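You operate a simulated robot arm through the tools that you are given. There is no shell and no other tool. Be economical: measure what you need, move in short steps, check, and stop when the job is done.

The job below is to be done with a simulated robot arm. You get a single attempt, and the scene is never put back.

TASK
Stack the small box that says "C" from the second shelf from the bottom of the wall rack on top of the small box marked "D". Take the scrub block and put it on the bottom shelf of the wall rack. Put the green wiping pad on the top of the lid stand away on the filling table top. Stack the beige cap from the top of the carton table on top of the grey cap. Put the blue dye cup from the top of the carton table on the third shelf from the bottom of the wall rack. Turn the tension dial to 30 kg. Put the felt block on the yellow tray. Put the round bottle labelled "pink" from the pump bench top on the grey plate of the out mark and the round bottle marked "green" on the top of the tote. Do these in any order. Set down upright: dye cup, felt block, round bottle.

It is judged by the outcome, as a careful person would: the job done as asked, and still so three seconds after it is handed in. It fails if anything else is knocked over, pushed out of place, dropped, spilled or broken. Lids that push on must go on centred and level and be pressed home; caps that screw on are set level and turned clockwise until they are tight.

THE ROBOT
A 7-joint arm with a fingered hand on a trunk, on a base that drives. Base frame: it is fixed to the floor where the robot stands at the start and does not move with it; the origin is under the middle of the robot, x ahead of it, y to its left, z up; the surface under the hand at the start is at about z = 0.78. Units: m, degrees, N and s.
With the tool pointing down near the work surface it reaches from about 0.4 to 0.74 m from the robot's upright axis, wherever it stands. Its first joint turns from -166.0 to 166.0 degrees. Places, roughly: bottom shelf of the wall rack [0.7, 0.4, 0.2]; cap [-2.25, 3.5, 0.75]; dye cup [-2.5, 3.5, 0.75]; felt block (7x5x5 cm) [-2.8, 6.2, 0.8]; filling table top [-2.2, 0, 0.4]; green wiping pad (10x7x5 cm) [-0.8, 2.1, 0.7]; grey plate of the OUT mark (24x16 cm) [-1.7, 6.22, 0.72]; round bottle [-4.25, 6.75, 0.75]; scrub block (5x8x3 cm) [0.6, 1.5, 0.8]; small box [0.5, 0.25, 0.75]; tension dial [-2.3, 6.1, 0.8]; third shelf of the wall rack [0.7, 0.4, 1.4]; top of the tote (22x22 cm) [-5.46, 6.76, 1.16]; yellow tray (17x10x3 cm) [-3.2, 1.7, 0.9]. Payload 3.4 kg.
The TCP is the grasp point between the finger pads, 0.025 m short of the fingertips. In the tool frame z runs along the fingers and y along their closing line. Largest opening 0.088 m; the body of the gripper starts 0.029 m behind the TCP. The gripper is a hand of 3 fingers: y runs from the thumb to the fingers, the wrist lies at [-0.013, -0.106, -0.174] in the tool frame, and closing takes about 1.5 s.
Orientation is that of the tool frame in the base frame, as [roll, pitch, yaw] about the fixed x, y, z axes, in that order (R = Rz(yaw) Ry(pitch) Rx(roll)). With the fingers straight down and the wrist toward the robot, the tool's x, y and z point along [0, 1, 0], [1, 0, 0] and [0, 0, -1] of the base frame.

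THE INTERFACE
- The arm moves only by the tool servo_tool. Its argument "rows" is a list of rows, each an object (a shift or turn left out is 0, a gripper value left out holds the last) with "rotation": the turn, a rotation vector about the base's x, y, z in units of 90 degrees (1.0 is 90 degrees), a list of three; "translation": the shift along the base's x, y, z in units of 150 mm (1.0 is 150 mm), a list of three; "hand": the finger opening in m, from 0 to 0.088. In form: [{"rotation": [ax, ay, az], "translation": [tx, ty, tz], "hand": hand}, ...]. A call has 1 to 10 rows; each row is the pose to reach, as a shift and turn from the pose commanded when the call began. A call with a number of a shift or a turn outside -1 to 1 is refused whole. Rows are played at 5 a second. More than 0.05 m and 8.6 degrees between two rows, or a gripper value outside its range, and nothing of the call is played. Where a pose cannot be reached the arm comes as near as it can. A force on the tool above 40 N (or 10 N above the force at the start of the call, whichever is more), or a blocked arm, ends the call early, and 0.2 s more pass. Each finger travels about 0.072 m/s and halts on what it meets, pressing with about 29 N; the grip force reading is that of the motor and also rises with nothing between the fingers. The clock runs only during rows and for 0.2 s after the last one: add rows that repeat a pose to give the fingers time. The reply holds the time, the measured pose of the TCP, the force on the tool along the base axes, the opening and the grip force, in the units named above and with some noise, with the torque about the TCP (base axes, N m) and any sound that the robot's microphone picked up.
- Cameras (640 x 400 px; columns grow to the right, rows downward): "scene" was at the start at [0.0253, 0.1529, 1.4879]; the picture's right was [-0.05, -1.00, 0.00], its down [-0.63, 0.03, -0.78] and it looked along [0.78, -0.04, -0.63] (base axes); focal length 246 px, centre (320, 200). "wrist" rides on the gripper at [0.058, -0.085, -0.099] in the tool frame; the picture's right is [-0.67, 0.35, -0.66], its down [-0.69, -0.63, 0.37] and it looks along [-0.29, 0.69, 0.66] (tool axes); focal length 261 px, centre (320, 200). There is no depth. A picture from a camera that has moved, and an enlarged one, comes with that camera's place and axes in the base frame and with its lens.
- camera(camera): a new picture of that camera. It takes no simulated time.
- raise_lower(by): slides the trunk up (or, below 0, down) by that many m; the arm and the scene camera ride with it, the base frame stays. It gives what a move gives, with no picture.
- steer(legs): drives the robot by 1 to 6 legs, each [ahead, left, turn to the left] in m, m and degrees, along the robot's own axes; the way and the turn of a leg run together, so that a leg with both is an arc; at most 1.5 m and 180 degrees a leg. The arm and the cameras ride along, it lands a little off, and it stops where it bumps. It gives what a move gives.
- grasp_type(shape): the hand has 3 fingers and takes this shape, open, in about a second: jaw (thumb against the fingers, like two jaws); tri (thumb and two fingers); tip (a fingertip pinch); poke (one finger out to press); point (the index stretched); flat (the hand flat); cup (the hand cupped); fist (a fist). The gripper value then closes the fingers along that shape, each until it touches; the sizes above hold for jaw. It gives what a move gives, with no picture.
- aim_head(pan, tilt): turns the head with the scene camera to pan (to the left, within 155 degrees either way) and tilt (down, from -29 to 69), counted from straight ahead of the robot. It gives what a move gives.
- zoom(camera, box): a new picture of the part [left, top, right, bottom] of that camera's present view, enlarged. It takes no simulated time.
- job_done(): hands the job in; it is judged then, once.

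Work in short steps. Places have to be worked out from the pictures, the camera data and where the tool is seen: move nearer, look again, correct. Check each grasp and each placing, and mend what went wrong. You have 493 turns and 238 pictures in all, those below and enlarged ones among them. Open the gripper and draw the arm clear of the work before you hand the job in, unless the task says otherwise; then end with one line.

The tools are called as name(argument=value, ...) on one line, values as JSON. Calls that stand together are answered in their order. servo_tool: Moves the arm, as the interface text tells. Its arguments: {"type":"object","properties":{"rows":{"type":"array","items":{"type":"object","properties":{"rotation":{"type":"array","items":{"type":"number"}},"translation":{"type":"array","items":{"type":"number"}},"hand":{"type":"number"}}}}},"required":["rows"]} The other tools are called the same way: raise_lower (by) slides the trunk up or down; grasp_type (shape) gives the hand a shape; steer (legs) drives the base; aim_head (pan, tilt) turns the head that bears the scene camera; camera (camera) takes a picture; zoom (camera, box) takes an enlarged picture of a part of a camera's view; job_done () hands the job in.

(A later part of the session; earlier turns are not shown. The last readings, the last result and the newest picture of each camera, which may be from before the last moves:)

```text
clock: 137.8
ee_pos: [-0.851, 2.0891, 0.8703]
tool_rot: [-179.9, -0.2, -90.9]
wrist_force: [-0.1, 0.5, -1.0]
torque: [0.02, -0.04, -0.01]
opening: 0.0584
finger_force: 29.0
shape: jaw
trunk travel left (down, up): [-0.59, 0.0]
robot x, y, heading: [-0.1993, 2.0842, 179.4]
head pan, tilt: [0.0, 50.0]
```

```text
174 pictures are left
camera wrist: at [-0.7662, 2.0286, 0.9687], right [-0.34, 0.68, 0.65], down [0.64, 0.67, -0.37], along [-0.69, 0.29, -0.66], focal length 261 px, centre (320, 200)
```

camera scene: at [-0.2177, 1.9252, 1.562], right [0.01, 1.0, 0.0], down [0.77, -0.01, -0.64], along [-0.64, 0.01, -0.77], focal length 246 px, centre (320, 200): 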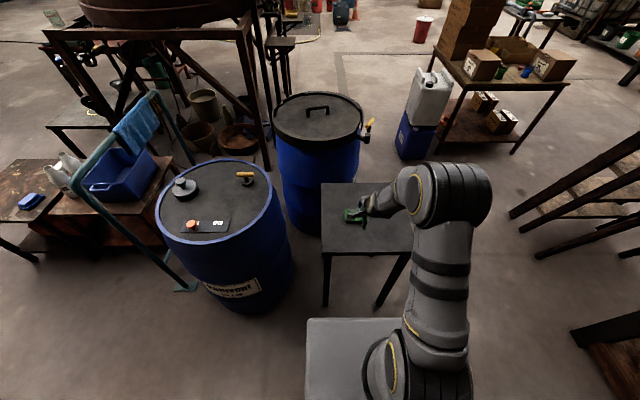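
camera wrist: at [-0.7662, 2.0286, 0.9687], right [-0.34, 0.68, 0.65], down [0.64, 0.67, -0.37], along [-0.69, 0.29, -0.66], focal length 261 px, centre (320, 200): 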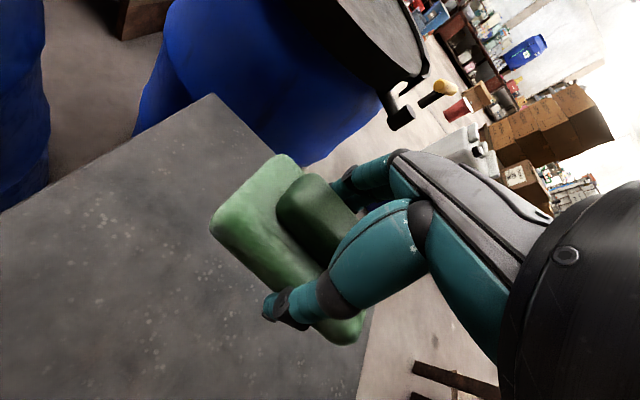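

Holding well. Retract the arm, turn to face back down the aisle.

servo_tool(rows=[{"translation": [0.3, 0, 0.1]}, {"translation": [0.6, 0, 0.2]}, {"translation": [0.9, 0, 0.2]}, {"translation": [1.0, 0, 0.2]}])

servo_tool(rows=[{"translation": [0.3, 0, 0]}, {"translation": [0.5, 0, 0]}, {"translation": [0.5, 0, 0]}])

steer(legs=[[0, 0, 90], [1.4, 0.04, 0]])

aim_head(pan=-30, tilt=30)

camera(camera="scene")

```text
clock: 138.8
ee_pos: [-0.7008, 2.089, 0.9005]
tool_rot: [-179.8, -0.2, -90.8]
wrist_force: [-0.1, 0.9, -1.2]
torque: [-0.01, 0.0, 0.01]
opening: 0.0585
finger_force: 28.8
shape: jaw
trunk travel left (down, up): [-0.59, 0.0]
robot x, y, heading: [-0.1995, 2.0847, 179.5]
head pan, tilt: [0.0, 50.0]
```

```text
clock: 139.6
ee_pos: [-0.6267, 2.0869, 0.8997]
tool_rot: [-179.9, -0.2, -90.8]
wrist_force: [-0.5, -0.4, -0.3]
torque: [-0.03, 0.01, -0.01]
opening: 0.0584
finger_force: 29.2
shape: jaw
trunk travel left (down, up): [-0.59, 0.0]
robot x, y, heading: [-0.1986, 2.0874, 179.4]
head pan, tilt: [0.0, 50.0]
```

```text
clock: 150.4
ee_pos: [-0.1771, 0.2484, 0.9001]
tool_rot: [-179.9, -0.1, -1.0]
wrist_force: [0.4, 0.8, -1.4]
torque: [-0.01, -0.01, 0.01]
opening: 0.0582
finger_force: 29.2
shape: jaw
trunk travel left (down, up): [-0.59, 0.0]
robot x, y, heading: [-0.1726, 0.674, -91.0]
head pan, tilt: [0.0, 50.0]
```

```text
clock: 151.4
ee_pos: [-0.1772, 0.2481, 0.898]
tool_rot: [-179.8, -0.2, -1.0]
wrist_force: [0.4, -0.2, -0.7]
torque: [-0.01, 0.0, 0.0]
opening: 0.058
finger_force: 28.8
shape: jaw
trunk travel left (down, up): [-0.59, 0.0]
robot x, y, heading: [-0.1711, 0.678, -90.5]
head pan, tilt: [-30.0, 30.0]
```

```text
173 pictures are left
camera scene: at [-0.0598, 0.6554, 1.5914], right [-0.86, 0.51, 0.0], down [0.25, 0.43, -0.87], along [-0.44, -0.74, -0.5], focal length 246 px, centre (320, 200)
```

scene: 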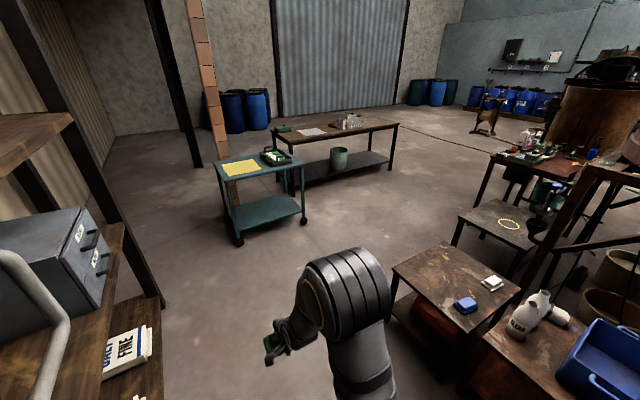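

The filling table is the low dark table with the yellow ring, roughly x −2.65…−2.0, y −0.28…0.28, z≈0.38. I'll go round to its south side.

steer(legs=[[1.33, 0, 0], [0, 0, -89.5], [1.5, 0, 0]])

aim_head(pan=-35, tilt=35)

camera(camera="scene")

```text
clock: 168.9
ee_pos: [-2.1227, -0.6305, 0.8996]
tool_rot: [-180.0, -0.1, -91.5]
wrist_force: [-0.8, 0.2, -0.3]
torque: [-0.01, 0.02, 0.0]
opening: 0.0579
finger_force: 29.0
shape: jaw
trunk travel left (down, up): [-0.59, 0.0]
robot x, y, heading: [-1.691, -0.639, 179.0]
head pan, tilt: [-30.0, 30.0]
```

```text
clock: 169.6
ee_pos: [-2.1227, -0.6299, 0.899]
tool_rot: [-179.9, -0.2, -91.2]
wrist_force: [0.1, 0.0, -0.8]
torque: [0.06, 0.0, 0.0]
opening: 0.0581
finger_force: 29.1
shape: jaw
trunk travel left (down, up): [-0.59, 0.0]
robot x, y, heading: [-1.6958, -0.6365, 178.9]
head pan, tilt: [-35.0, 35.0]
```

```text
172 pictures are left
camera scene: at [-1.7104, -0.747, 1.5837], right [0.59, 0.81, 0.0], down [0.46, -0.34, -0.82], along [-0.66, 0.48, -0.57], focal length 246 px, centre (320, 200)
```

scene: 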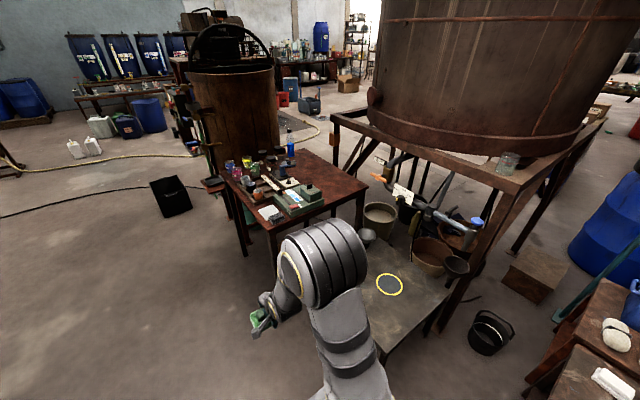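

Ring at about (−2.18, 0.09); I'll place the pad at the near (south) part of this table around (−2.08, −0.1). Drive 0.27 m, turn right to face +y.

steer(legs=[[0.3, 0, 0], [0, 0, -89]])

aim_head(pan=0, tilt=50)

camera(camera="scene")

```text
clock: 175.3
ee_pos: [-2.0084, -0.2064, 0.9004]
tool_rot: [-179.9, -0.2, -178.8]
wrist_force: [0.0, 0.0, 0.1]
torque: [0.02, 0.01, -0.01]
opening: 0.0577
finger_force: 28.9
shape: jaw
trunk travel left (down, up): [-0.59, 0.0]
robot x, y, heading: [-1.9934, -0.6353, 91.4]
head pan, tilt: [-35.0, 35.0]
```

```text
clock: 176.4
ee_pos: [-2.008, -0.2056, 0.8992]
tool_rot: [-179.9, -0.1, -178.9]
wrist_force: [-0.6, 0.4, -0.1]
torque: [0.01, 0.0, -0.02]
opening: 0.0575
finger_force: 28.6
shape: jaw
trunk travel left (down, up): [-0.59, 0.0]
robot x, y, heading: [-1.9954, -0.6361, 91.3]
head pan, tilt: [0.0, 50.0]
```

```text
171 pictures are left
camera scene: at [-2.1555, -0.6214, 1.562], right [1.0, 0.03, 0.0], down [0.02, -0.77, -0.64], along [-0.02, 0.64, -0.77], focal length 246 px, centre (320, 200)
```

scene: 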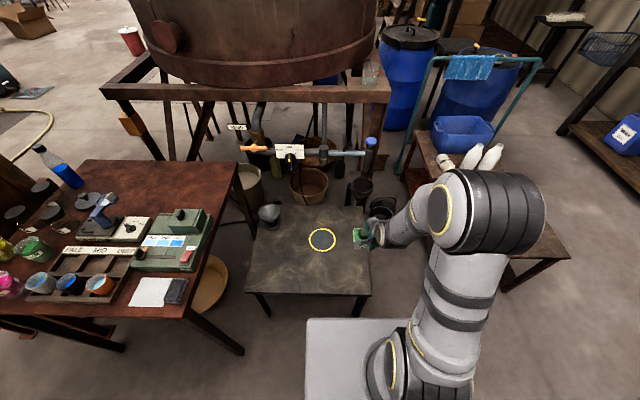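

Table front edge y≈−0.21, ring at (−2.18, 0.07). Target pad (−2.06, −0.10). Lower the trunk 0.38 m.

raise_lower(by=-0.36)

servo_tool(rows=[{"translation": [-0.17, 0.3, 0]}, {"translation": [-0.34, 0.55, 0]}, {"translation": [-0.34, 0.7, -0.1]}, {"translation": [-0.34, 0.7, -0.1]}])

camera(camera="scene")

camera(camera="wrist")

```text
clock: 179.9
ee_pos: [-2.0078, -0.2056, 0.5401]
tool_rot: [-179.9, -0.2, -178.8]
wrist_force: [0.1, -0.2, 0.1]
torque: [0.01, 0.01, -0.03]
opening: 0.0575
finger_force: 29.5
shape: jaw
trunk travel left (down, up): [-0.23, 0.36]
robot x, y, heading: [-1.9944, -0.6311, 91.5]
head pan, tilt: [0.0, 50.0]
```

```text
refused: row 1 steps farther than a row can; nothing moved
```

```text
170 pictures are left
camera scene: at [-2.1555, -0.6214, 1.202], right [1.0, 0.03, 0.0], down [0.02, -0.77, -0.64], along [-0.02, 0.64, -0.77], focal length 246 px, centre (320, 200)
```

scene: 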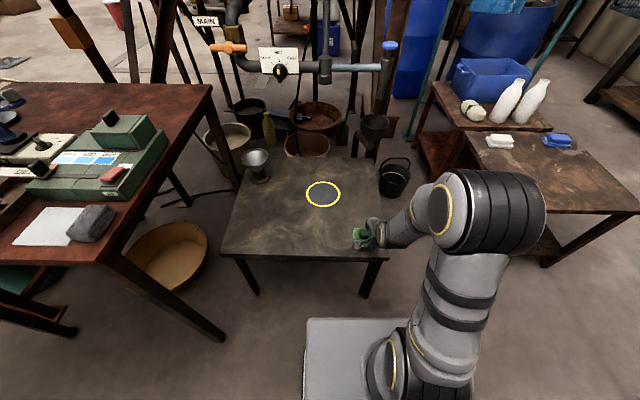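

```text
169 pictures are left
camera wrist: at [-2.0627, -0.2932, 0.6386], right [0.66, 0.36, 0.65], down [0.7, -0.62, -0.37], along [0.27, 0.7, -0.66], focal length 261 px, centre (320, 200)
```

wrist: 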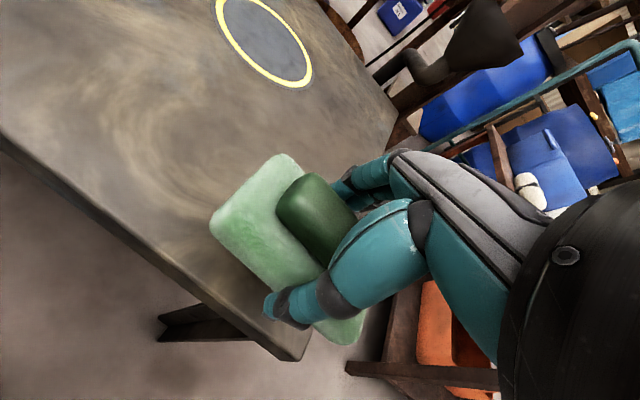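

Row step was too big; redo in smaller steps, moving over the table then down towards contact.

servo_tool(rows=[{"translation": [-0.12, 0.24, 0]}, {"translation": [-0.24, 0.48, 0]}, {"translation": [-0.36, 0.72, 0]}, {"translation": [-0.41, 0.78, -0.25]}, {"translation": [-0.41, 0.78, -0.5]}, {"translation": [-0.41, 0.78, -0.62]}, {"translation": [-0.41, 0.78, -0.62]}])

camera(camera="wrist")

```text
clock: 181.1
ee_pos: [-2.0721, -0.0812, 0.4765]
tool_rot: [178.7, -0.3, -178.8]
wrist_force: [-0.3, -3.4, 17.1]
torque: [-0.88, 0.05, 0.03]
opening: 0.0551
finger_force: 29.1
shape: jaw
trunk travel left (down, up): [-0.23, 0.36]
robot x, y, heading: [-1.9979, -0.6354, 91.4]
head pan, tilt: [0.0, 50.0]
stopped in row 6: the force on the tool passed its limit at 65 N (the readings are from after the stop); the commanded pose is now the measured one
```

```text
168 pictures are left
camera wrist: at [-2.1257, -0.1711, 0.5724], right [0.67, 0.35, 0.66], down [0.7, -0.61, -0.39], along [0.27, 0.71, -0.65], focal length 261 px, centre (320, 200)
```

wrist: 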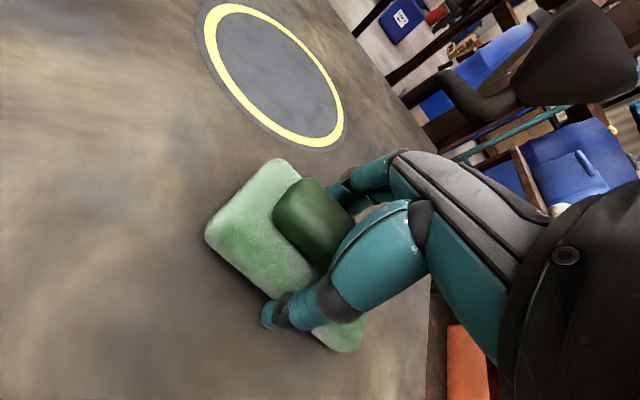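

Contact: table top is at ≈0.45. The pad is on the table; release and lift.

servo_tool(rows=[{"translation": [0, 0, 0.02], "hand": 0.07}, {"translation": [0, 0, 0.02], "hand": 0.088}, {"translation": [0, 0, 0.02]}, {"translation": [0, 0, 0.02]}, {"translation": [0, 0, 0.2]}, {"translation": [0, 0, 0.45]}, {"translation": [0, -0.1, 0.7]}, {"translation": [0, -0.3, 0.8]}])

camera(camera="wrist")

```text
clock: 182.9
ee_pos: [-2.0702, -0.1283, 0.5925]
tool_rot: [179.1, -0.4, -178.7]
wrist_force: [-0.3, 0.6, 0.2]
torque: [0.02, 0.01, 0.01]
opening: 0.0878
finger_force: 0.1
shape: jaw
trunk travel left (down, up): [-0.23, 0.36]
robot x, y, heading: [-1.9961, -0.6323, 91.5]
head pan, tilt: [0.0, 50.0]
```

```text
167 pictures are left
camera wrist: at [-2.1253, -0.2171, 0.6896], right [0.67, 0.35, 0.66], down [0.7, -0.61, -0.38], along [0.27, 0.71, -0.65], focal length 261 px, centre (320, 200)
```

wrist: 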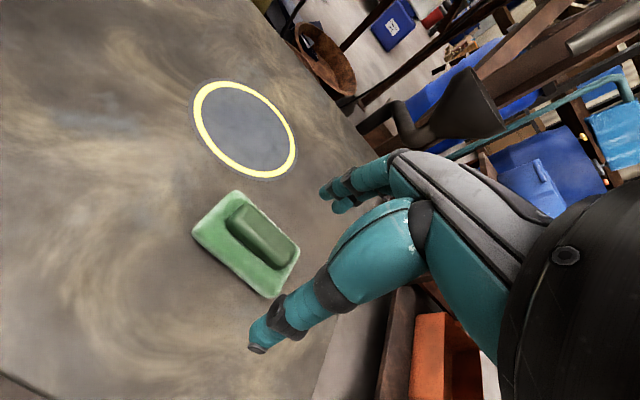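

Pad placed. Retract, raise, and drive back via the aisle toward the carton table.

servo_tool(rows=[{"translation": [0.1, -0.2, 0.1]}, {"translation": [0.2, -0.4, 0.1]}, {"translation": [0.3, -0.5, 0.1]}, {"translation": [0.4, -0.5, 0.1]}])

raise_lower(by=0.3)

steer(legs=[[0, 0, -91.4], [1.5, 0, 0], [0.3, 0, 0], [0, 0, 90]])

steer(legs=[[1.4, 0, 0], [1.4, 0, 0], [0.7, 0, 0]])

aim_head(pan=40, tilt=22)

camera(camera="scene")

```text
clock: 183.9
ee_pos: [-2.0124, -0.2026, 0.6092]
tool_rot: [179.0, -0.5, -178.8]
wrist_force: [0.0, -0.7, -0.2]
torque: [-0.01, -0.01, -0.02]
opening: 0.0877
finger_force: 0.1
shape: jaw
trunk travel left (down, up): [-0.23, 0.36]
robot x, y, heading: [-2.0, -0.6353, 91.6]
head pan, tilt: [0.0, 50.0]
```

```text
clock: 186.9
ee_pos: [-2.0115, -0.2018, 0.9078]
tool_rot: [179.1, -0.4, -179.0]
wrist_force: [0.1, 0.1, -0.9]
torque: [-0.01, 0.02, -0.02]
opening: 0.0877
finger_force: 0.1
shape: jaw
trunk travel left (down, up): [-0.53, 0.06]
robot x, y, heading: [-1.996, -0.6332, 91.5]
head pan, tilt: [0.0, 50.0]
```

```text
clock: 203.7
ee_pos: [-0.2181, -0.204, 0.9091]
tool_rot: [179.0, -0.5, -179.4]
wrist_force: [0.9, -0.2, 0.9]
torque: [0.04, -0.02, 0.03]
opening: 0.0877
finger_force: 0.0
shape: jaw
trunk travel left (down, up): [-0.53, 0.06]
robot x, y, heading: [-0.2113, -0.6327, 91.0]
head pan, tilt: [0.0, 50.0]
```

```text
clock: 220.6
ee_pos: [-0.2796, 3.2845, 0.9072]
tool_rot: [179.0, -0.4, -179.6]
wrist_force: [0.7, 0.2, 0.1]
torque: [0.0, -0.04, -0.02]
opening: 0.0879
finger_force: 0.1
shape: jaw
trunk travel left (down, up): [-0.53, 0.06]
robot x, y, heading: [-0.2694, 2.8524, 91.0]
head pan, tilt: [0.0, 50.0]
```

```text
clock: 221.7
ee_pos: [-0.2806, 3.2845, 0.909]
tool_rot: [179.0, -0.3, -179.6]
wrist_force: [0.3, -1.1, 0.1]
torque: [-0.02, -0.02, -0.03]
opening: 0.0876
finger_force: 0.0
shape: jaw
trunk travel left (down, up): [-0.53, 0.06]
robot x, y, heading: [-0.2718, 2.8506, 91.0]
head pan, tilt: [40.0, 22.0]
```

```text
166 pictures are left
camera scene: at [-0.4895, 2.8608, 1.5443], right [0.76, 0.65, 0.0], down [0.24, -0.28, -0.93], along [-0.6, 0.7, -0.38], focal length 246 px, centre (320, 200)
```

scene: 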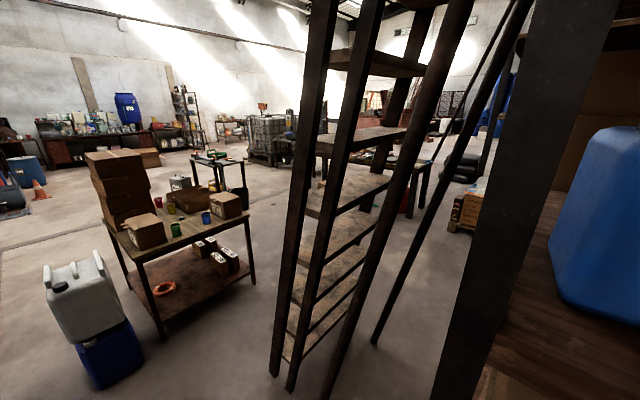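

The carton table is ahead left; a ladder stands between. Zoom on the table.

zoom(camera="scene", box=[80, 130, 280, 255])

```text
3.20 times, centred on (180, 192) of scene
camera zoom: at [-0.4895, 2.8608, 1.5443], right [0.76, 0.65, 0.0], down [0.24, -0.28, -0.93], along [-0.6, 0.7, -0.38], focal length 788 px, centre (768, 224)
```

zoom: 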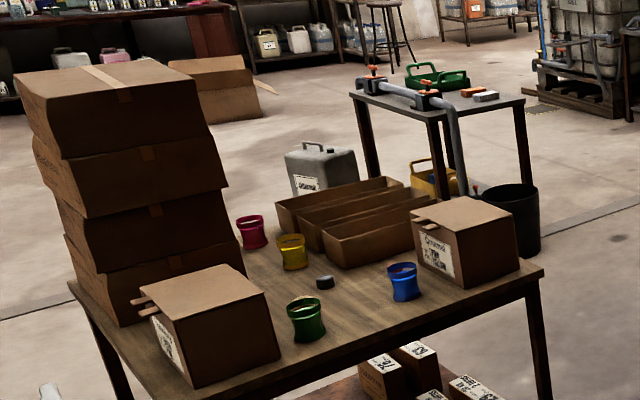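

Blue cup and a dark cap are on the east half of the table. I'll approach from the south-east, between ladder and jug stack.

steer(legs=[[0, 0, 86], [1.2, 0, 0]])

aim_head(pan=-20, tilt=38)

camera(camera="scene")

```text
clock: 231.5
ee_pos: [-1.9049, 2.9231, 0.9079]
tool_rot: [179.0, -0.5, -92.9]
wrist_force: [-0.1, 0.3, 0.1]
torque: [0.02, -0.01, -0.01]
opening: 0.0879
finger_force: 0.0
shape: jaw
trunk travel left (down, up): [-0.53, 0.06]
robot x, y, heading: [-1.4728, 2.9088, 177.6]
head pan, tilt: [40.0, 22.0]
```

```text
clock: 232.8
ee_pos: [-1.9042, 2.9226, 0.9082]
tool_rot: [178.9, -0.4, -93.0]
wrist_force: [-0.8, 0.8, 0.1]
torque: [0.02, 0.04, -0.04]
opening: 0.0875
finger_force: 0.0
shape: jaw
trunk travel left (down, up): [-0.53, 0.06]
robot x, y, heading: [-1.4746, 2.9055, 177.4]
head pan, tilt: [-20.0, 38.0]
```

```text
164 pictures are left
camera scene: at [-1.5009, 2.7795, 1.5192], right [0.38, 0.92, 0.0], down [0.57, -0.24, -0.79], along [-0.73, 0.3, -0.62], focal length 246 px, centre (320, 200)
```

scene: 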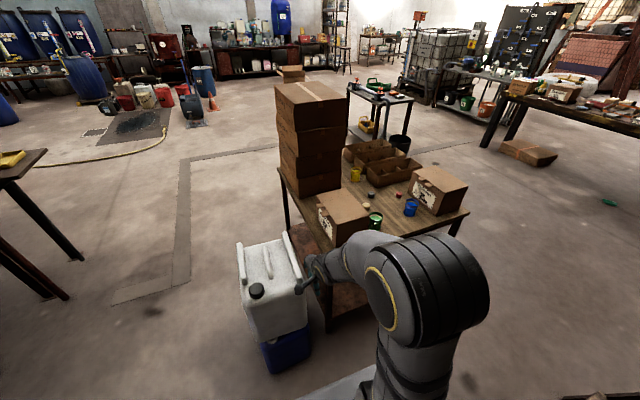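

Zoom on the table items.

zoom(camera="scene", box=[300, 140, 480, 252])

```text
3.56 times, centred on (390, 196) of scene
camera zoom: at [-1.5009, 2.7795, 1.5192], right [0.38, 0.92, 0.0], down [0.57, -0.24, -0.79], along [-0.73, 0.3, -0.62], focal length 875 px, centre (71, 214)
```

zoom: 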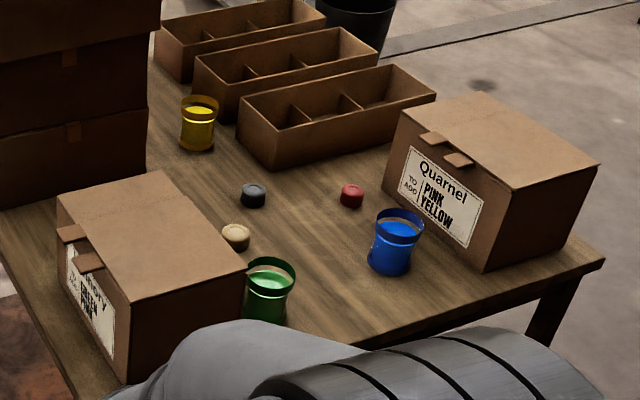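

Beige, grey, red caps and the filled blue cup found. Check the ladder's position to see whether I can stand east of the table.

aim_head(pan=-85, tilt=40)

camera(camera="scene")

```text
clock: 234.1
ee_pos: [-1.904, 2.9239, 0.9083]
tool_rot: [179.0, -0.4, -92.8]
wrist_force: [1.0, 0.0, -0.6]
torque: [-0.02, 0.03, 0.0]
opening: 0.0878
finger_force: 0.2
shape: jaw
trunk travel left (down, up): [-0.53, 0.06]
robot x, y, heading: [-1.4765, 2.9052, 177.5]
head pan, tilt: [-85.0, 40.0]
```

```text
162 pictures are left
camera scene: at [-1.4249, 2.8314, 1.5162], right [1.0, 0.04, 0.0], down [0.03, -0.64, -0.77], along [-0.03, 0.77, -0.64], focal length 246 px, centre (320, 200)
```

scene: 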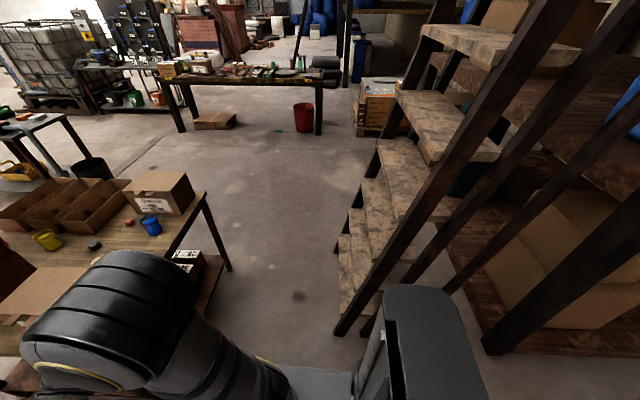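

There's ~0.75 m between stair and table. Raise the hand for clearance and move diagonally into that gap.

servo_tool(rows=[{"translation": [0, 0, 0.25]}, {"translation": [0, 0, 0.5]}, {"translation": [0, 0, 0.75]}, {"translation": [0, 0, 1.0]}])

steer(legs=[[0, -0.15, 0], [0.2, -0.2, 0]])

aim_head(pan=0, tilt=50)

camera(camera="scene")

camera(camera="wrist")

```text
clock: 235.1
ee_pos: [-1.9038, 2.9237, 1.0571]
tool_rot: [179.1, -0.4, -92.9]
wrist_force: [1.2, 0.8, 0.3]
torque: [0.0, 0.03, -0.01]
opening: 0.0876
finger_force: 0.1
shape: jaw
out of reach, approached as far as the arm can: row 1
trunk travel left (down, up): [-0.53, 0.06]
robot x, y, heading: [-1.4737, 2.9108, 177.4]
head pan, tilt: [-85.0, 40.0]
```

```text
clock: 238.1
ee_pos: [-2.0904, 3.2794, 1.0563]
tool_rot: [179.1, -0.4, -92.8]
wrist_force: [-0.2, 0.6, -0.4]
torque: [-0.01, 0.01, -0.02]
opening: 0.0878
finger_force: 0.1
shape: jaw
trunk travel left (down, up): [-0.53, 0.06]
robot x, y, heading: [-1.6573, 3.2685, 177.8]
head pan, tilt: [-85.0, 40.0]
```

```text
clock: 239.7
ee_pos: [-2.0905, 3.2791, 1.0578]
tool_rot: [179.0, -0.5, -92.8]
wrist_force: [0.5, 0.5, 0.1]
torque: [-0.06, -0.02, -0.02]
opening: 0.0877
finger_force: 0.1
shape: jaw
trunk travel left (down, up): [-0.53, 0.06]
robot x, y, heading: [-1.6611, 3.2657, 177.7]
head pan, tilt: [0.0, 50.0]
```

```text
161 pictures are left
camera scene: at [-1.6826, 3.1064, 1.502], right [0.04, 1.0, 0.0], down [0.77, -0.03, -0.64], along [-0.64, 0.03, -0.77], focal length 246 px, centre (320, 200)
```

scene: 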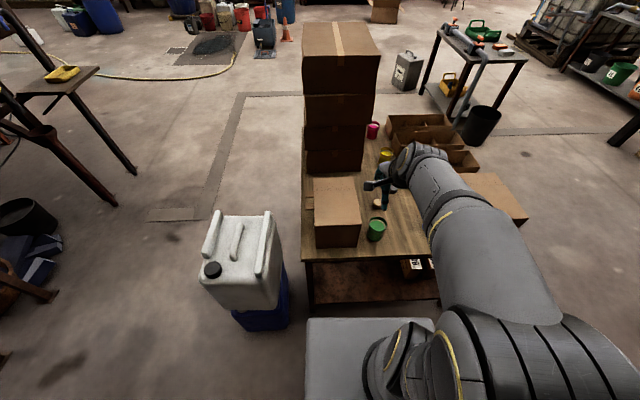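

```text
160 pictures are left
camera wrist: at [-2.0051, 3.2162, 1.1549], right [-0.3, 0.69, 0.66], down [0.66, 0.65, -0.38], along [-0.69, 0.31, -0.65], focal length 261 px, centre (320, 200)
```

wrist: 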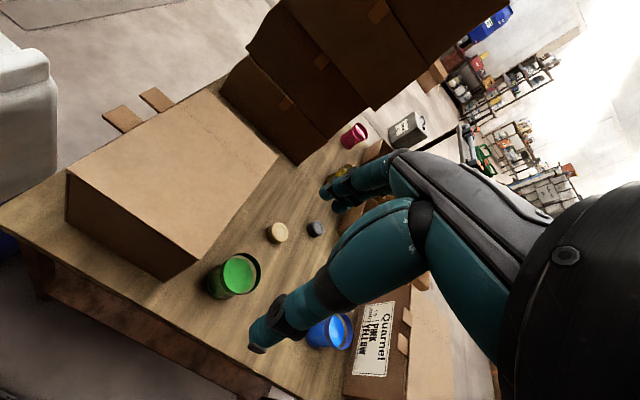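

Good vantage. Nudge base ahead 5 cm and right 8 cm for reach.

steer(legs=[[0.05, -0.09, 0]])

servo_tool(rows=[{"translation": [-0.2, -0.15, -0.05]}, {"translation": [-0.4, -0.3, -0.15]}, {"translation": [-0.6, -0.35, -0.4]}, {"translation": [-0.7, -0.35, -0.6]}, {"translation": [-0.7, -0.35, -0.6]}])

camera(camera="wrist")

camera(camera="scene")

```text
clock: 240.8
ee_pos: [-2.1371, 3.3726, 1.0573]
tool_rot: [179.0, -0.4, -92.8]
wrist_force: [-0.5, 0.4, -0.2]
torque: [0.02, -0.02, -0.01]
opening: 0.0875
finger_force: 0.1
shape: jaw
trunk travel left (down, up): [-0.53, 0.06]
robot x, y, heading: [-1.7035, 3.3573, 177.9]
head pan, tilt: [0.0, 50.0]
```

```text
clock: 242.0
ee_pos: [-2.2395, 3.3186, 0.967]
tool_rot: [179.0, -0.4, -92.7]
wrist_force: [0.8, -0.4, -1.0]
torque: [-0.03, 0.02, 0.01]
opening: 0.0876
finger_force: 0.0
shape: jaw
trunk travel left (down, up): [-0.53, 0.06]
robot x, y, heading: [-1.7045, 3.3589, 177.8]
head pan, tilt: [0.0, 50.0]
```

```text
159 pictures are left
camera wrist: at [-2.156, 3.2566, 1.0638], right [-0.3, 0.69, 0.66], down [0.66, 0.65, -0.38], along [-0.69, 0.31, -0.65], focal length 261 px, centre (320, 200)
```

wrist: 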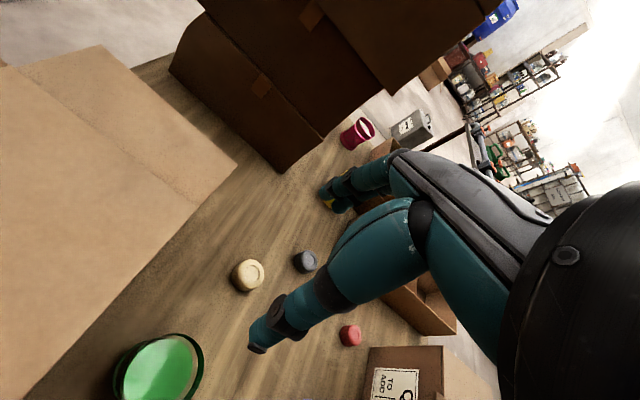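

```text
158 pictures are left
camera scene: at [-1.7287, 3.1988, 1.502], right [0.04, 1.0, 0.0], down [0.77, -0.03, -0.64], along [-0.64, 0.03, -0.77], focal length 246 px, centre (320, 200)
```

scene: 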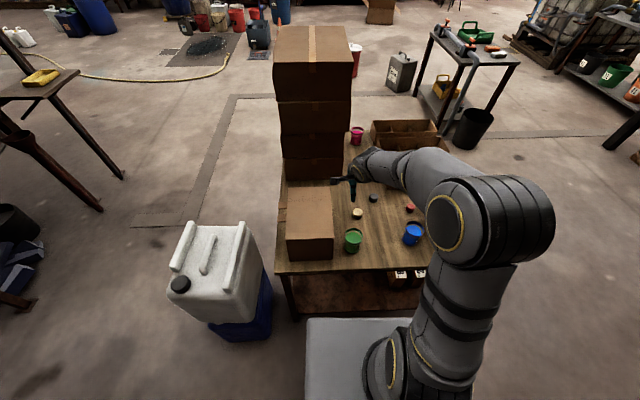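

Caps triangulated: beige (−2.324, 3.378), grey (−2.396, 3.456), tops at z≈0.70. Move above beige.

servo_tool(rows=[{"translation": [-0.19, 0.13, -0.1], "hand": 0.08}, {"translation": [-0.38, 0.26, -0.25]}, {"translation": [-0.566, 0.394, -0.4]}, {"translation": [-0.566, 0.394, -0.65]}, {"translation": [-0.566, 0.394, -0.9]}, {"translation": [-0.566, 0.394, -0.9]}])

camera(camera="wrist")

zoom(camera="scene", box=[300, 150, 460, 250])

```text
clock: 243.4
ee_pos: [-2.3261, 3.3786, 0.8319]
tool_rot: [179.0, -0.3, -92.8]
wrist_force: [-0.4, 0.3, 0.9]
torque: [0.0, -0.01, -0.03]
opening: 0.0803
finger_force: 0.0
shape: jaw
trunk travel left (down, up): [-0.53, 0.06]
robot x, y, heading: [-1.7003, 3.3603, 177.6]
head pan, tilt: [0.0, 50.0]
```

```text
157 pictures are left
camera wrist: at [-2.241, 3.3157, 0.9301], right [-0.3, 0.69, 0.66], down [0.66, 0.65, -0.38], along [-0.69, 0.32, -0.65], focal length 261 px, centre (320, 200)
```

wrist: 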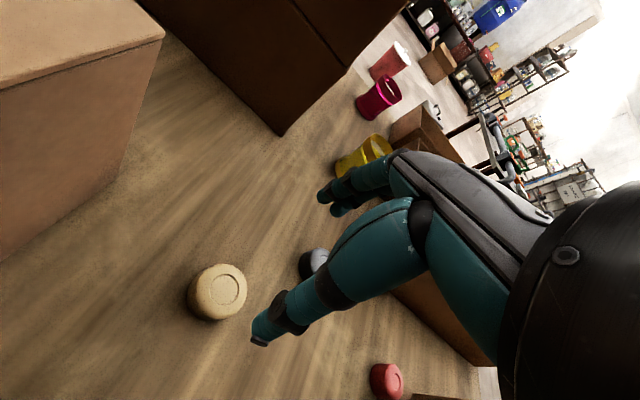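

```text
4.00 times, centred on (380, 200) of scene
camera zoom: at [-1.7289, 3.1989, 1.502], right [0.04, 1.0, 0.0], down [0.77, -0.03, -0.64], along [-0.64, 0.03, -0.77], focal length 984 px, centre (80, 200)
```

zoom: 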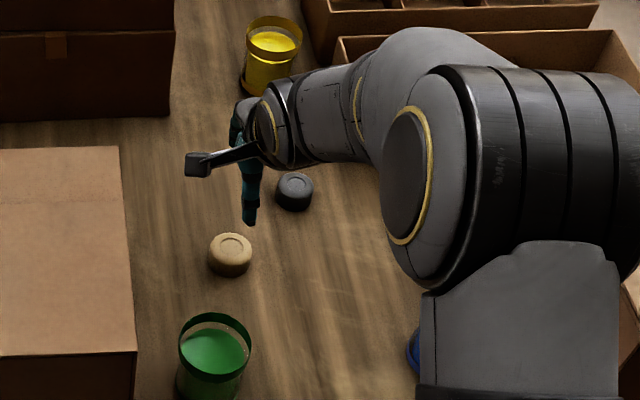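

Consistent: beige at (−2.326, 3.383). Descend around it.

servo_tool(rows=[{"translation": [0, 0.03, -0.25]}, {"translation": [0, 0.03, -0.5]}, {"translation": [0, 0.03, -0.7]}, {"translation": [0, 0.03, -0.8]}, {"translation": [0, 0.03, -0.8]}])

camera(camera="wrist")

```text
clock: 244.5
ee_pos: [-2.3318, 3.3839, 0.7219]
tool_rot: [177.7, -0.5, -92.9]
wrist_force: [2.8, -0.6, 19.4]
torque: [0.13, 0.13, -0.02]
opening: 0.0818
finger_force: 0.0
shape: jaw
trunk travel left (down, up): [-0.53, 0.06]
robot x, y, heading: [-1.7056, 3.3603, 177.9]
head pan, tilt: [0.0, 50.0]
stopped in row 5: the force on the tool passed its limit at 44 N (the readings are from after the stop); the commanded pose is now the measured one
```

```text
155 pictures are left
camera wrist: at [-2.2446, 3.3207, 0.8181], right [-0.29, 0.69, 0.66], down [0.65, 0.65, -0.4], along [-0.71, 0.32, -0.63], focal length 261 px, centre (320, 200)
```

wrist: 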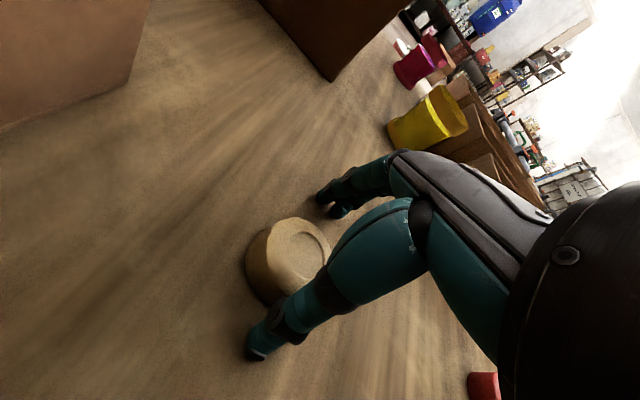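

Fingertips touched the table (≈0.697). Level the tool, lift 4 mm and close on the cap.

servo_tool(rows=[{"translation": [0.03, 0, 0.04], "rotation": [0, -0.025, 0]}, {"translation": [0.03, 0, 0.04], "rotation": [0, -0.025, 0], "hand": 0.02}, {"translation": [0.03, 0, 0.04], "rotation": [0, -0.025, 0], "hand": 0.02}, {"translation": [0.03, 0, 0.04], "rotation": [0, -0.025, 0], "hand": 0.02}, {"translation": [0.03, 0, 0.04], "rotation": [0, -0.025, 0], "hand": 0.02}, {"translation": [0.03, 0, 0.04], "rotation": [0, -0.025, 0], "hand": 0.02}, {"translation": [0.03, 0, 0.04], "rotation": [0, -0.025, 0], "hand": 0.02}, {"translation": [0.03, 0, 0.04], "rotation": [0, -0.025, 0], "hand": 0.02}])

camera(camera="wrist")

```text
clock: 246.3
ee_pos: [-2.3256, 3.383, 0.7251]
tool_rot: [-179.9, -0.4, -92.8]
wrist_force: [1.8, 1.2, 7.2]
torque: [-0.01, 0.06, -0.02]
opening: 0.0323
finger_force: 28.5
shape: jaw
trunk travel left (down, up): [-0.53, 0.06]
robot x, y, heading: [-1.7027, 3.3591, 177.5]
head pan, tilt: [0.0, 50.0]
```

```text
154 pictures are left
camera wrist: at [-2.2435, 3.3208, 0.8249], right [-0.32, 0.69, 0.65], down [0.66, 0.65, -0.37], along [-0.68, 0.32, -0.67], focal length 261 px, centre (320, 200)
```

wrist: 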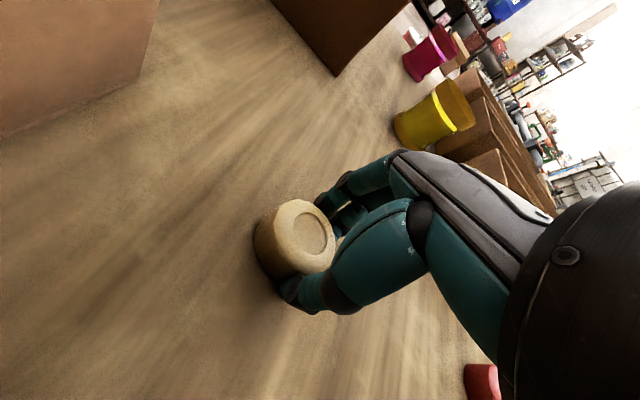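

The cap is gripped off-centre (about 1 cm toward −y of the TCP). Reopen, shift −y 1.1 cm and regrip.

servo_tool(rows=[{"hand": 0.06}, {"hand": 0.07}, {"hand": 0.07}, {"translation": [0.02, -0.04, 0], "hand": 0.07}, {"translation": [0.03, -0.075, 0], "hand": 0.07}, {"translation": [0.03, -0.075, 0], "hand": 0.07}])

camera(camera="wrist")

```text
clock: 247.7
ee_pos: [-2.3213, 3.3717, 0.7259]
tool_rot: [-179.7, -0.4, -92.9]
wrist_force: [-0.4, 1.1, 5.6]
torque: [0.07, 0.27, -0.07]
opening: 0.0697
finger_force: 0.0
shape: jaw
trunk travel left (down, up): [-0.53, 0.06]
robot x, y, heading: [-1.7097, 3.3585, 177.6]
head pan, tilt: [0.0, 50.0]
```

```text
153 pictures are left
camera wrist: at [-2.2392, 3.3097, 0.8247], right [-0.32, 0.69, 0.65], down [0.66, 0.65, -0.37], along [-0.68, 0.32, -0.67], focal length 261 px, centre (320, 200)
```

wrist: 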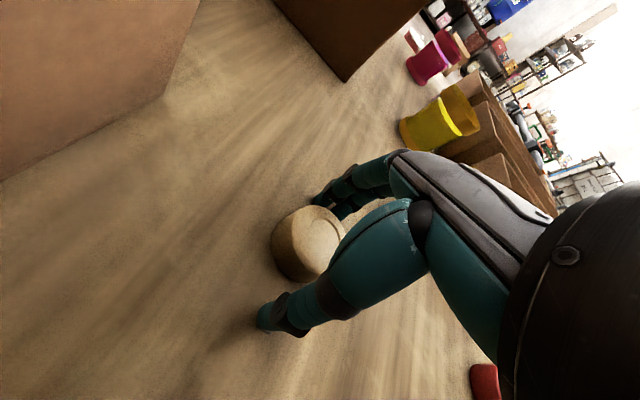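

Now centred. Close.

servo_tool(rows=[{"translation": [0, 0, 0.01], "hand": 0.02}, {"translation": [0, 0, 0.01], "hand": 0.02}, {"translation": [0, 0, 0.01], "hand": 0.02}, {"translation": [0, 0, 0.01], "hand": 0.02}, {"translation": [0, 0, 0.01], "hand": 0.02}, {"translation": [0, 0, 0.01], "hand": 0.02}])

servo_tool(rows=[{"translation": [0, 0, 0.15]}, {"translation": [0, 0, 0.4]}, {"translation": [0, 0, 0.65]}, {"translation": [0, 0, 0.65]}])

camera(camera="wrist")

zoom(camera="scene", box=[300, 150, 460, 250])

```text
clock: 249.1
ee_pos: [-2.3239, 3.3715, 0.7277]
tool_rot: [-179.7, -0.4, -92.8]
wrist_force: [-1.1, 0.0, -0.2]
torque: [0.02, 0.01, -0.02]
opening: 0.0348
finger_force: 28.9
shape: jaw
trunk travel left (down, up): [-0.53, 0.06]
robot x, y, heading: [-1.7006, 3.3561, 177.6]
head pan, tilt: [0.0, 50.0]
```

```text
clock: 250.1
ee_pos: [-2.3221, 3.3727, 0.8234]
tool_rot: [-179.7, -0.3, -92.8]
wrist_force: [0.4, 0.0, 0.3]
torque: [0.02, 0.0, 0.0]
opening: 0.0347
finger_force: 29.1
shape: jaw
trunk travel left (down, up): [-0.53, 0.06]
robot x, y, heading: [-1.7049, 3.3535, 177.6]
head pan, tilt: [0.0, 50.0]
```

```text
152 pictures are left
camera wrist: at [-2.2388, 3.3111, 0.9234], right [-0.32, 0.69, 0.65], down [0.66, 0.65, -0.37], along [-0.68, 0.32, -0.67], focal length 261 px, centre (320, 200)
```

wrist: 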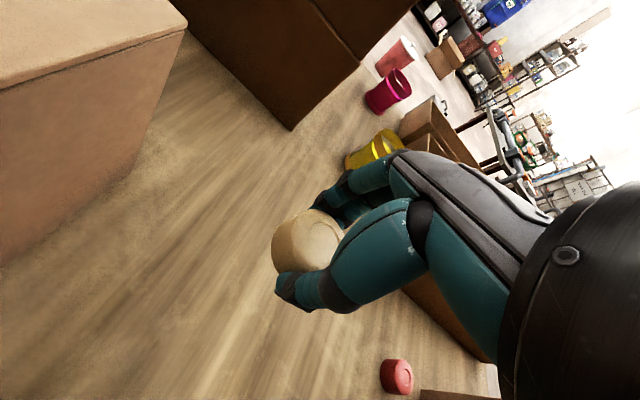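

```text
4.00 times, centred on (380, 200) of scene
camera zoom: at [-1.7287, 3.1988, 1.502], right [0.04, 1.0, 0.0], down [0.77, -0.03, -0.64], along [-0.64, 0.03, -0.77], focal length 984 px, centre (80, 200)
```

zoom: 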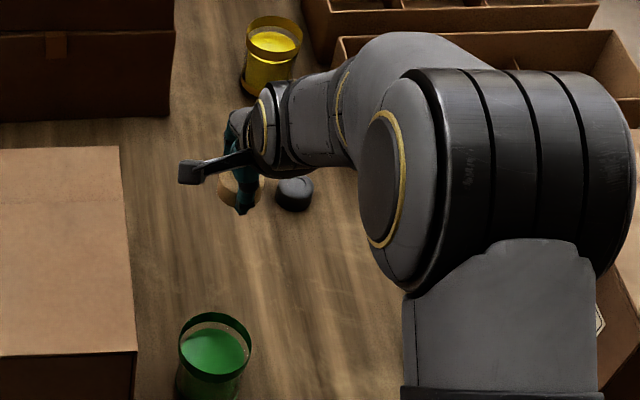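

Held and centred. Rise to get a clean wrist view of the grey cap.

servo_tool(rows=[{"translation": [0.0, 0.05, 0.25]}, {"translation": [0.0, 0.1, 0.5]}, {"translation": [0.0, 0.1, 0.8]}, {"translation": [0, 0.1, 0.9]}, {"translation": [0, 0.1, 0.9]}])

camera(camera="wrist")

zoom(camera="scene", box=[300, 150, 460, 250])

```text
clock: 251.3
ee_pos: [-2.3204, 3.3869, 0.9599]
tool_rot: [-179.7, -0.3, -92.8]
wrist_force: [-0.3, -0.2, -0.4]
torque: [-0.01, 0.0, -0.01]
opening: 0.0347
finger_force: 28.8
shape: jaw
trunk travel left (down, up): [-0.53, 0.06]
robot x, y, heading: [-1.7051, 3.3535, 177.6]
head pan, tilt: [0.0, 50.0]
```

```text
150 pictures are left
camera wrist: at [-2.239, 3.3251, 1.0586], right [-0.32, 0.69, 0.65], down [0.66, 0.65, -0.37], along [-0.68, 0.32, -0.67], focal length 261 px, centre (320, 200)
```

wrist: 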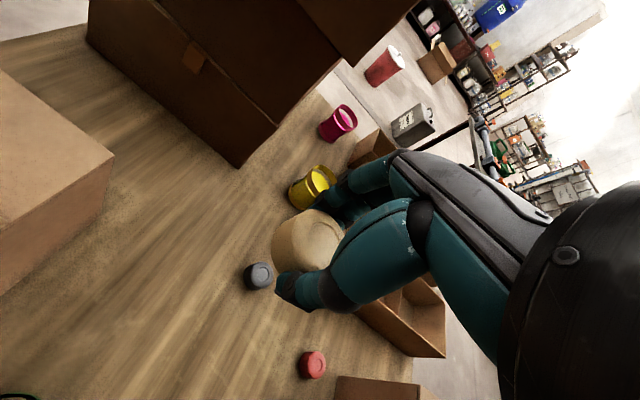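

```text
4.00 times, centred on (380, 200) of scene
camera zoom: at [-1.7288, 3.1989, 1.502], right [0.04, 1.0, 0.0], down [0.77, -0.03, -0.64], along [-0.64, 0.03, -0.77], focal length 984 px, centre (80, 200)
```

zoom: 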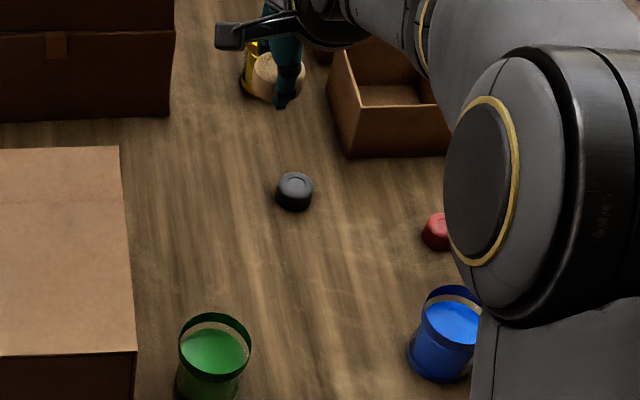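

Grey cap estimated at (−2.400, 3.453). Move above at z≈0.81.

servo_tool(rows=[{"translation": [-0.2, 0.16, 0]}, {"translation": [-0.4, 0.32, -0.1]}, {"translation": [-0.53, 0.445, -0.25]}, {"translation": [-0.53, 0.445, -0.5]}, {"translation": [-0.53, 0.445, -0.75]}, {"translation": [-0.53, 0.445, -1.0]}, {"translation": [-0.53, 0.445, -1.0]}])

zoom(camera="scene", box=[330, 160, 410, 210])

camera(camera="wrist")

```text
clock: 252.9
ee_pos: [-2.4026, 3.4528, 0.8099]
tool_rot: [-179.8, -0.3, -92.8]
wrist_force: [-0.6, 0.2, -0.7]
torque: [0.01, -0.01, 0.0]
opening: 0.0342
finger_force: 29.2
shape: jaw
trunk travel left (down, up): [-0.53, 0.06]
robot x, y, heading: [-1.7076, 3.3571, 177.6]
head pan, tilt: [0.0, 50.0]
```

```text
8.00 times, centred on (370, 185) of scene
camera zoom: at [-1.7288, 3.1989, 1.502], right [0.04, 1.0, 0.0], down [0.77, -0.03, -0.64], along [-0.64, 0.03, -0.77], focal length 1969 px, centre (-80, 320)
```

zoom: 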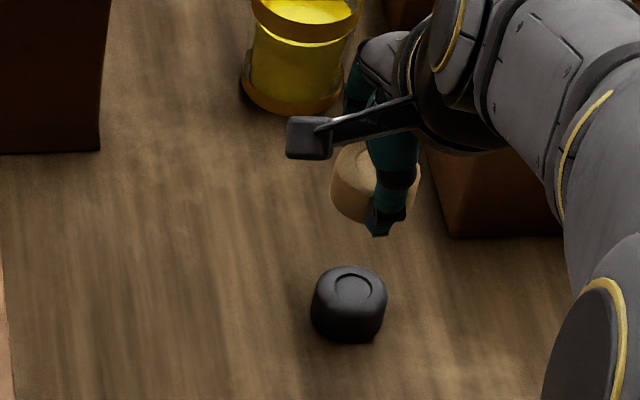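

```text
147 pictures are left
camera wrist: at [-2.319, 3.3915, 0.909], right [-0.32, 0.69, 0.65], down [0.66, 0.65, -0.37], along [-0.68, 0.32, -0.67], focal length 261 px, centre (320, 200)
```

wrist: 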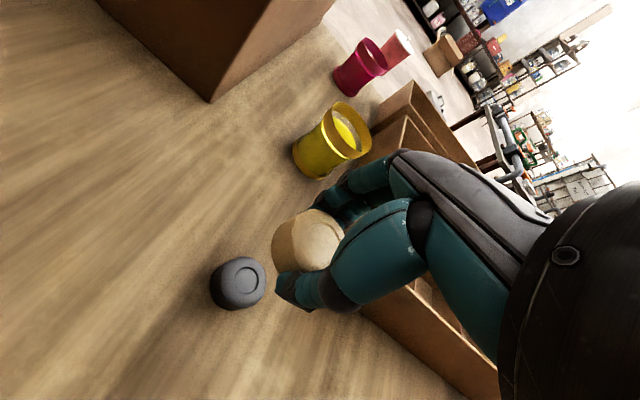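

Fine alignment: grey at about (−2.395, 3.454); shift +6 mm in x, +2 mm y, and descend.

servo_tool(rows=[{"translation": [0.044, 0.014, -0.1]}, {"translation": [0.044, 0.014, -0.2]}, {"translation": [0.044, 0.014, -0.27]}, {"translation": [0.044, 0.014, -0.27]}])

zoom(camera="scene", box=[330, 160, 410, 210])

```text
clock: 253.9
ee_pos: [-2.3941, 3.4556, 0.7685]
tool_rot: [-179.7, -0.3, -92.8]
wrist_force: [-0.1, 0.0, 0.0]
torque: [0.02, -0.01, 0.02]
opening: 0.0344
finger_force: 28.7
shape: jaw
trunk travel left (down, up): [-0.53, 0.06]
robot x, y, heading: [-1.7056, 3.3536, 177.5]
head pan, tilt: [0.0, 50.0]
```

```text
8.00 times, centred on (370, 185) of scene
camera zoom: at [-1.7288, 3.1989, 1.502], right [0.04, 1.0, 0.0], down [0.77, -0.03, -0.64], along [-0.64, 0.03, -0.77], focal length 1969 px, centre (-80, 320)
```

zoom: 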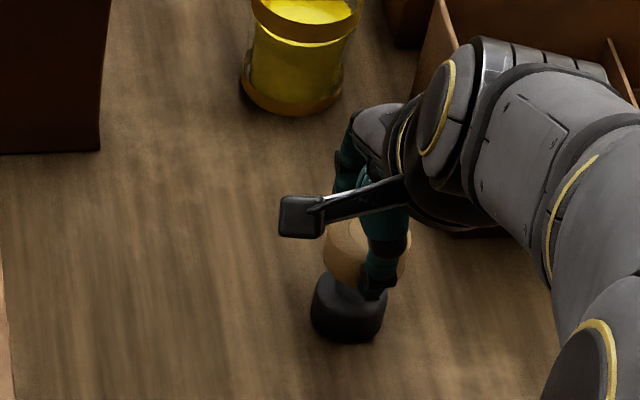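

Aligned. Creep down to contact.

servo_tool(rows=[{"translation": [0, 0, -0.03]}, {"translation": [0, 0, -0.06]}, {"translation": [0, 0, -0.09]}, {"translation": [0, 0, -0.11]}, {"translation": [0, 0, -0.11]}])

```text
clock: 255.1
ee_pos: [-2.3953, 3.4556, 0.7518]
tool_rot: [-179.7, -0.2, -92.9]
wrist_force: [-0.6, 0.6, 0.4]
torque: [-0.02, 0.0, 0.0]
opening: 0.0345
finger_force: 28.8
shape: jaw
trunk travel left (down, up): [-0.53, 0.06]
robot x, y, heading: [-1.7034, 3.3531, 177.6]
head pan, tilt: [0.0, 50.0]
```

servo_tool(rows=[{"translation": [0, 0, -0.02]}, {"translation": [0, 0, -0.035]}, {"translation": [0, 0, -0.05]}, {"translation": [0, 0, -0.05]}])

zoom(camera="scene", box=[330, 160, 410, 210])

```text
clock: 256.1
ee_pos: [-2.3945, 3.4558, 0.7493]
tool_rot: [179.9, -0.3, -92.8]
wrist_force: [-0.2, -0.6, 19.3]
torque: [0.02, 0.1, -0.02]
opening: 0.0352
finger_force: 28.8
shape: jaw
trunk travel left (down, up): [-0.53, 0.06]
robot x, y, heading: [-1.7072, 3.358, 177.8]
head pan, tilt: [0.0, 50.0]
```

```text
8.00 times, centred on (370, 185) of scene
camera zoom: at [-1.7261, 3.1984, 1.5022], right [0.04, 1.0, 0.0], down [0.76, -0.03, -0.64], along [-0.64, 0.03, -0.76], focal length 1969 px, centre (-80, 320)
```

zoom: 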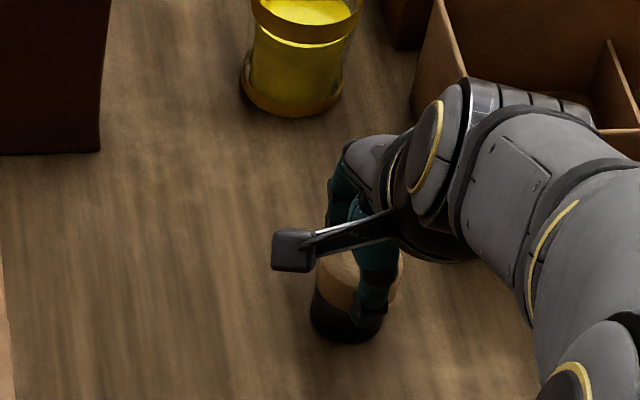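

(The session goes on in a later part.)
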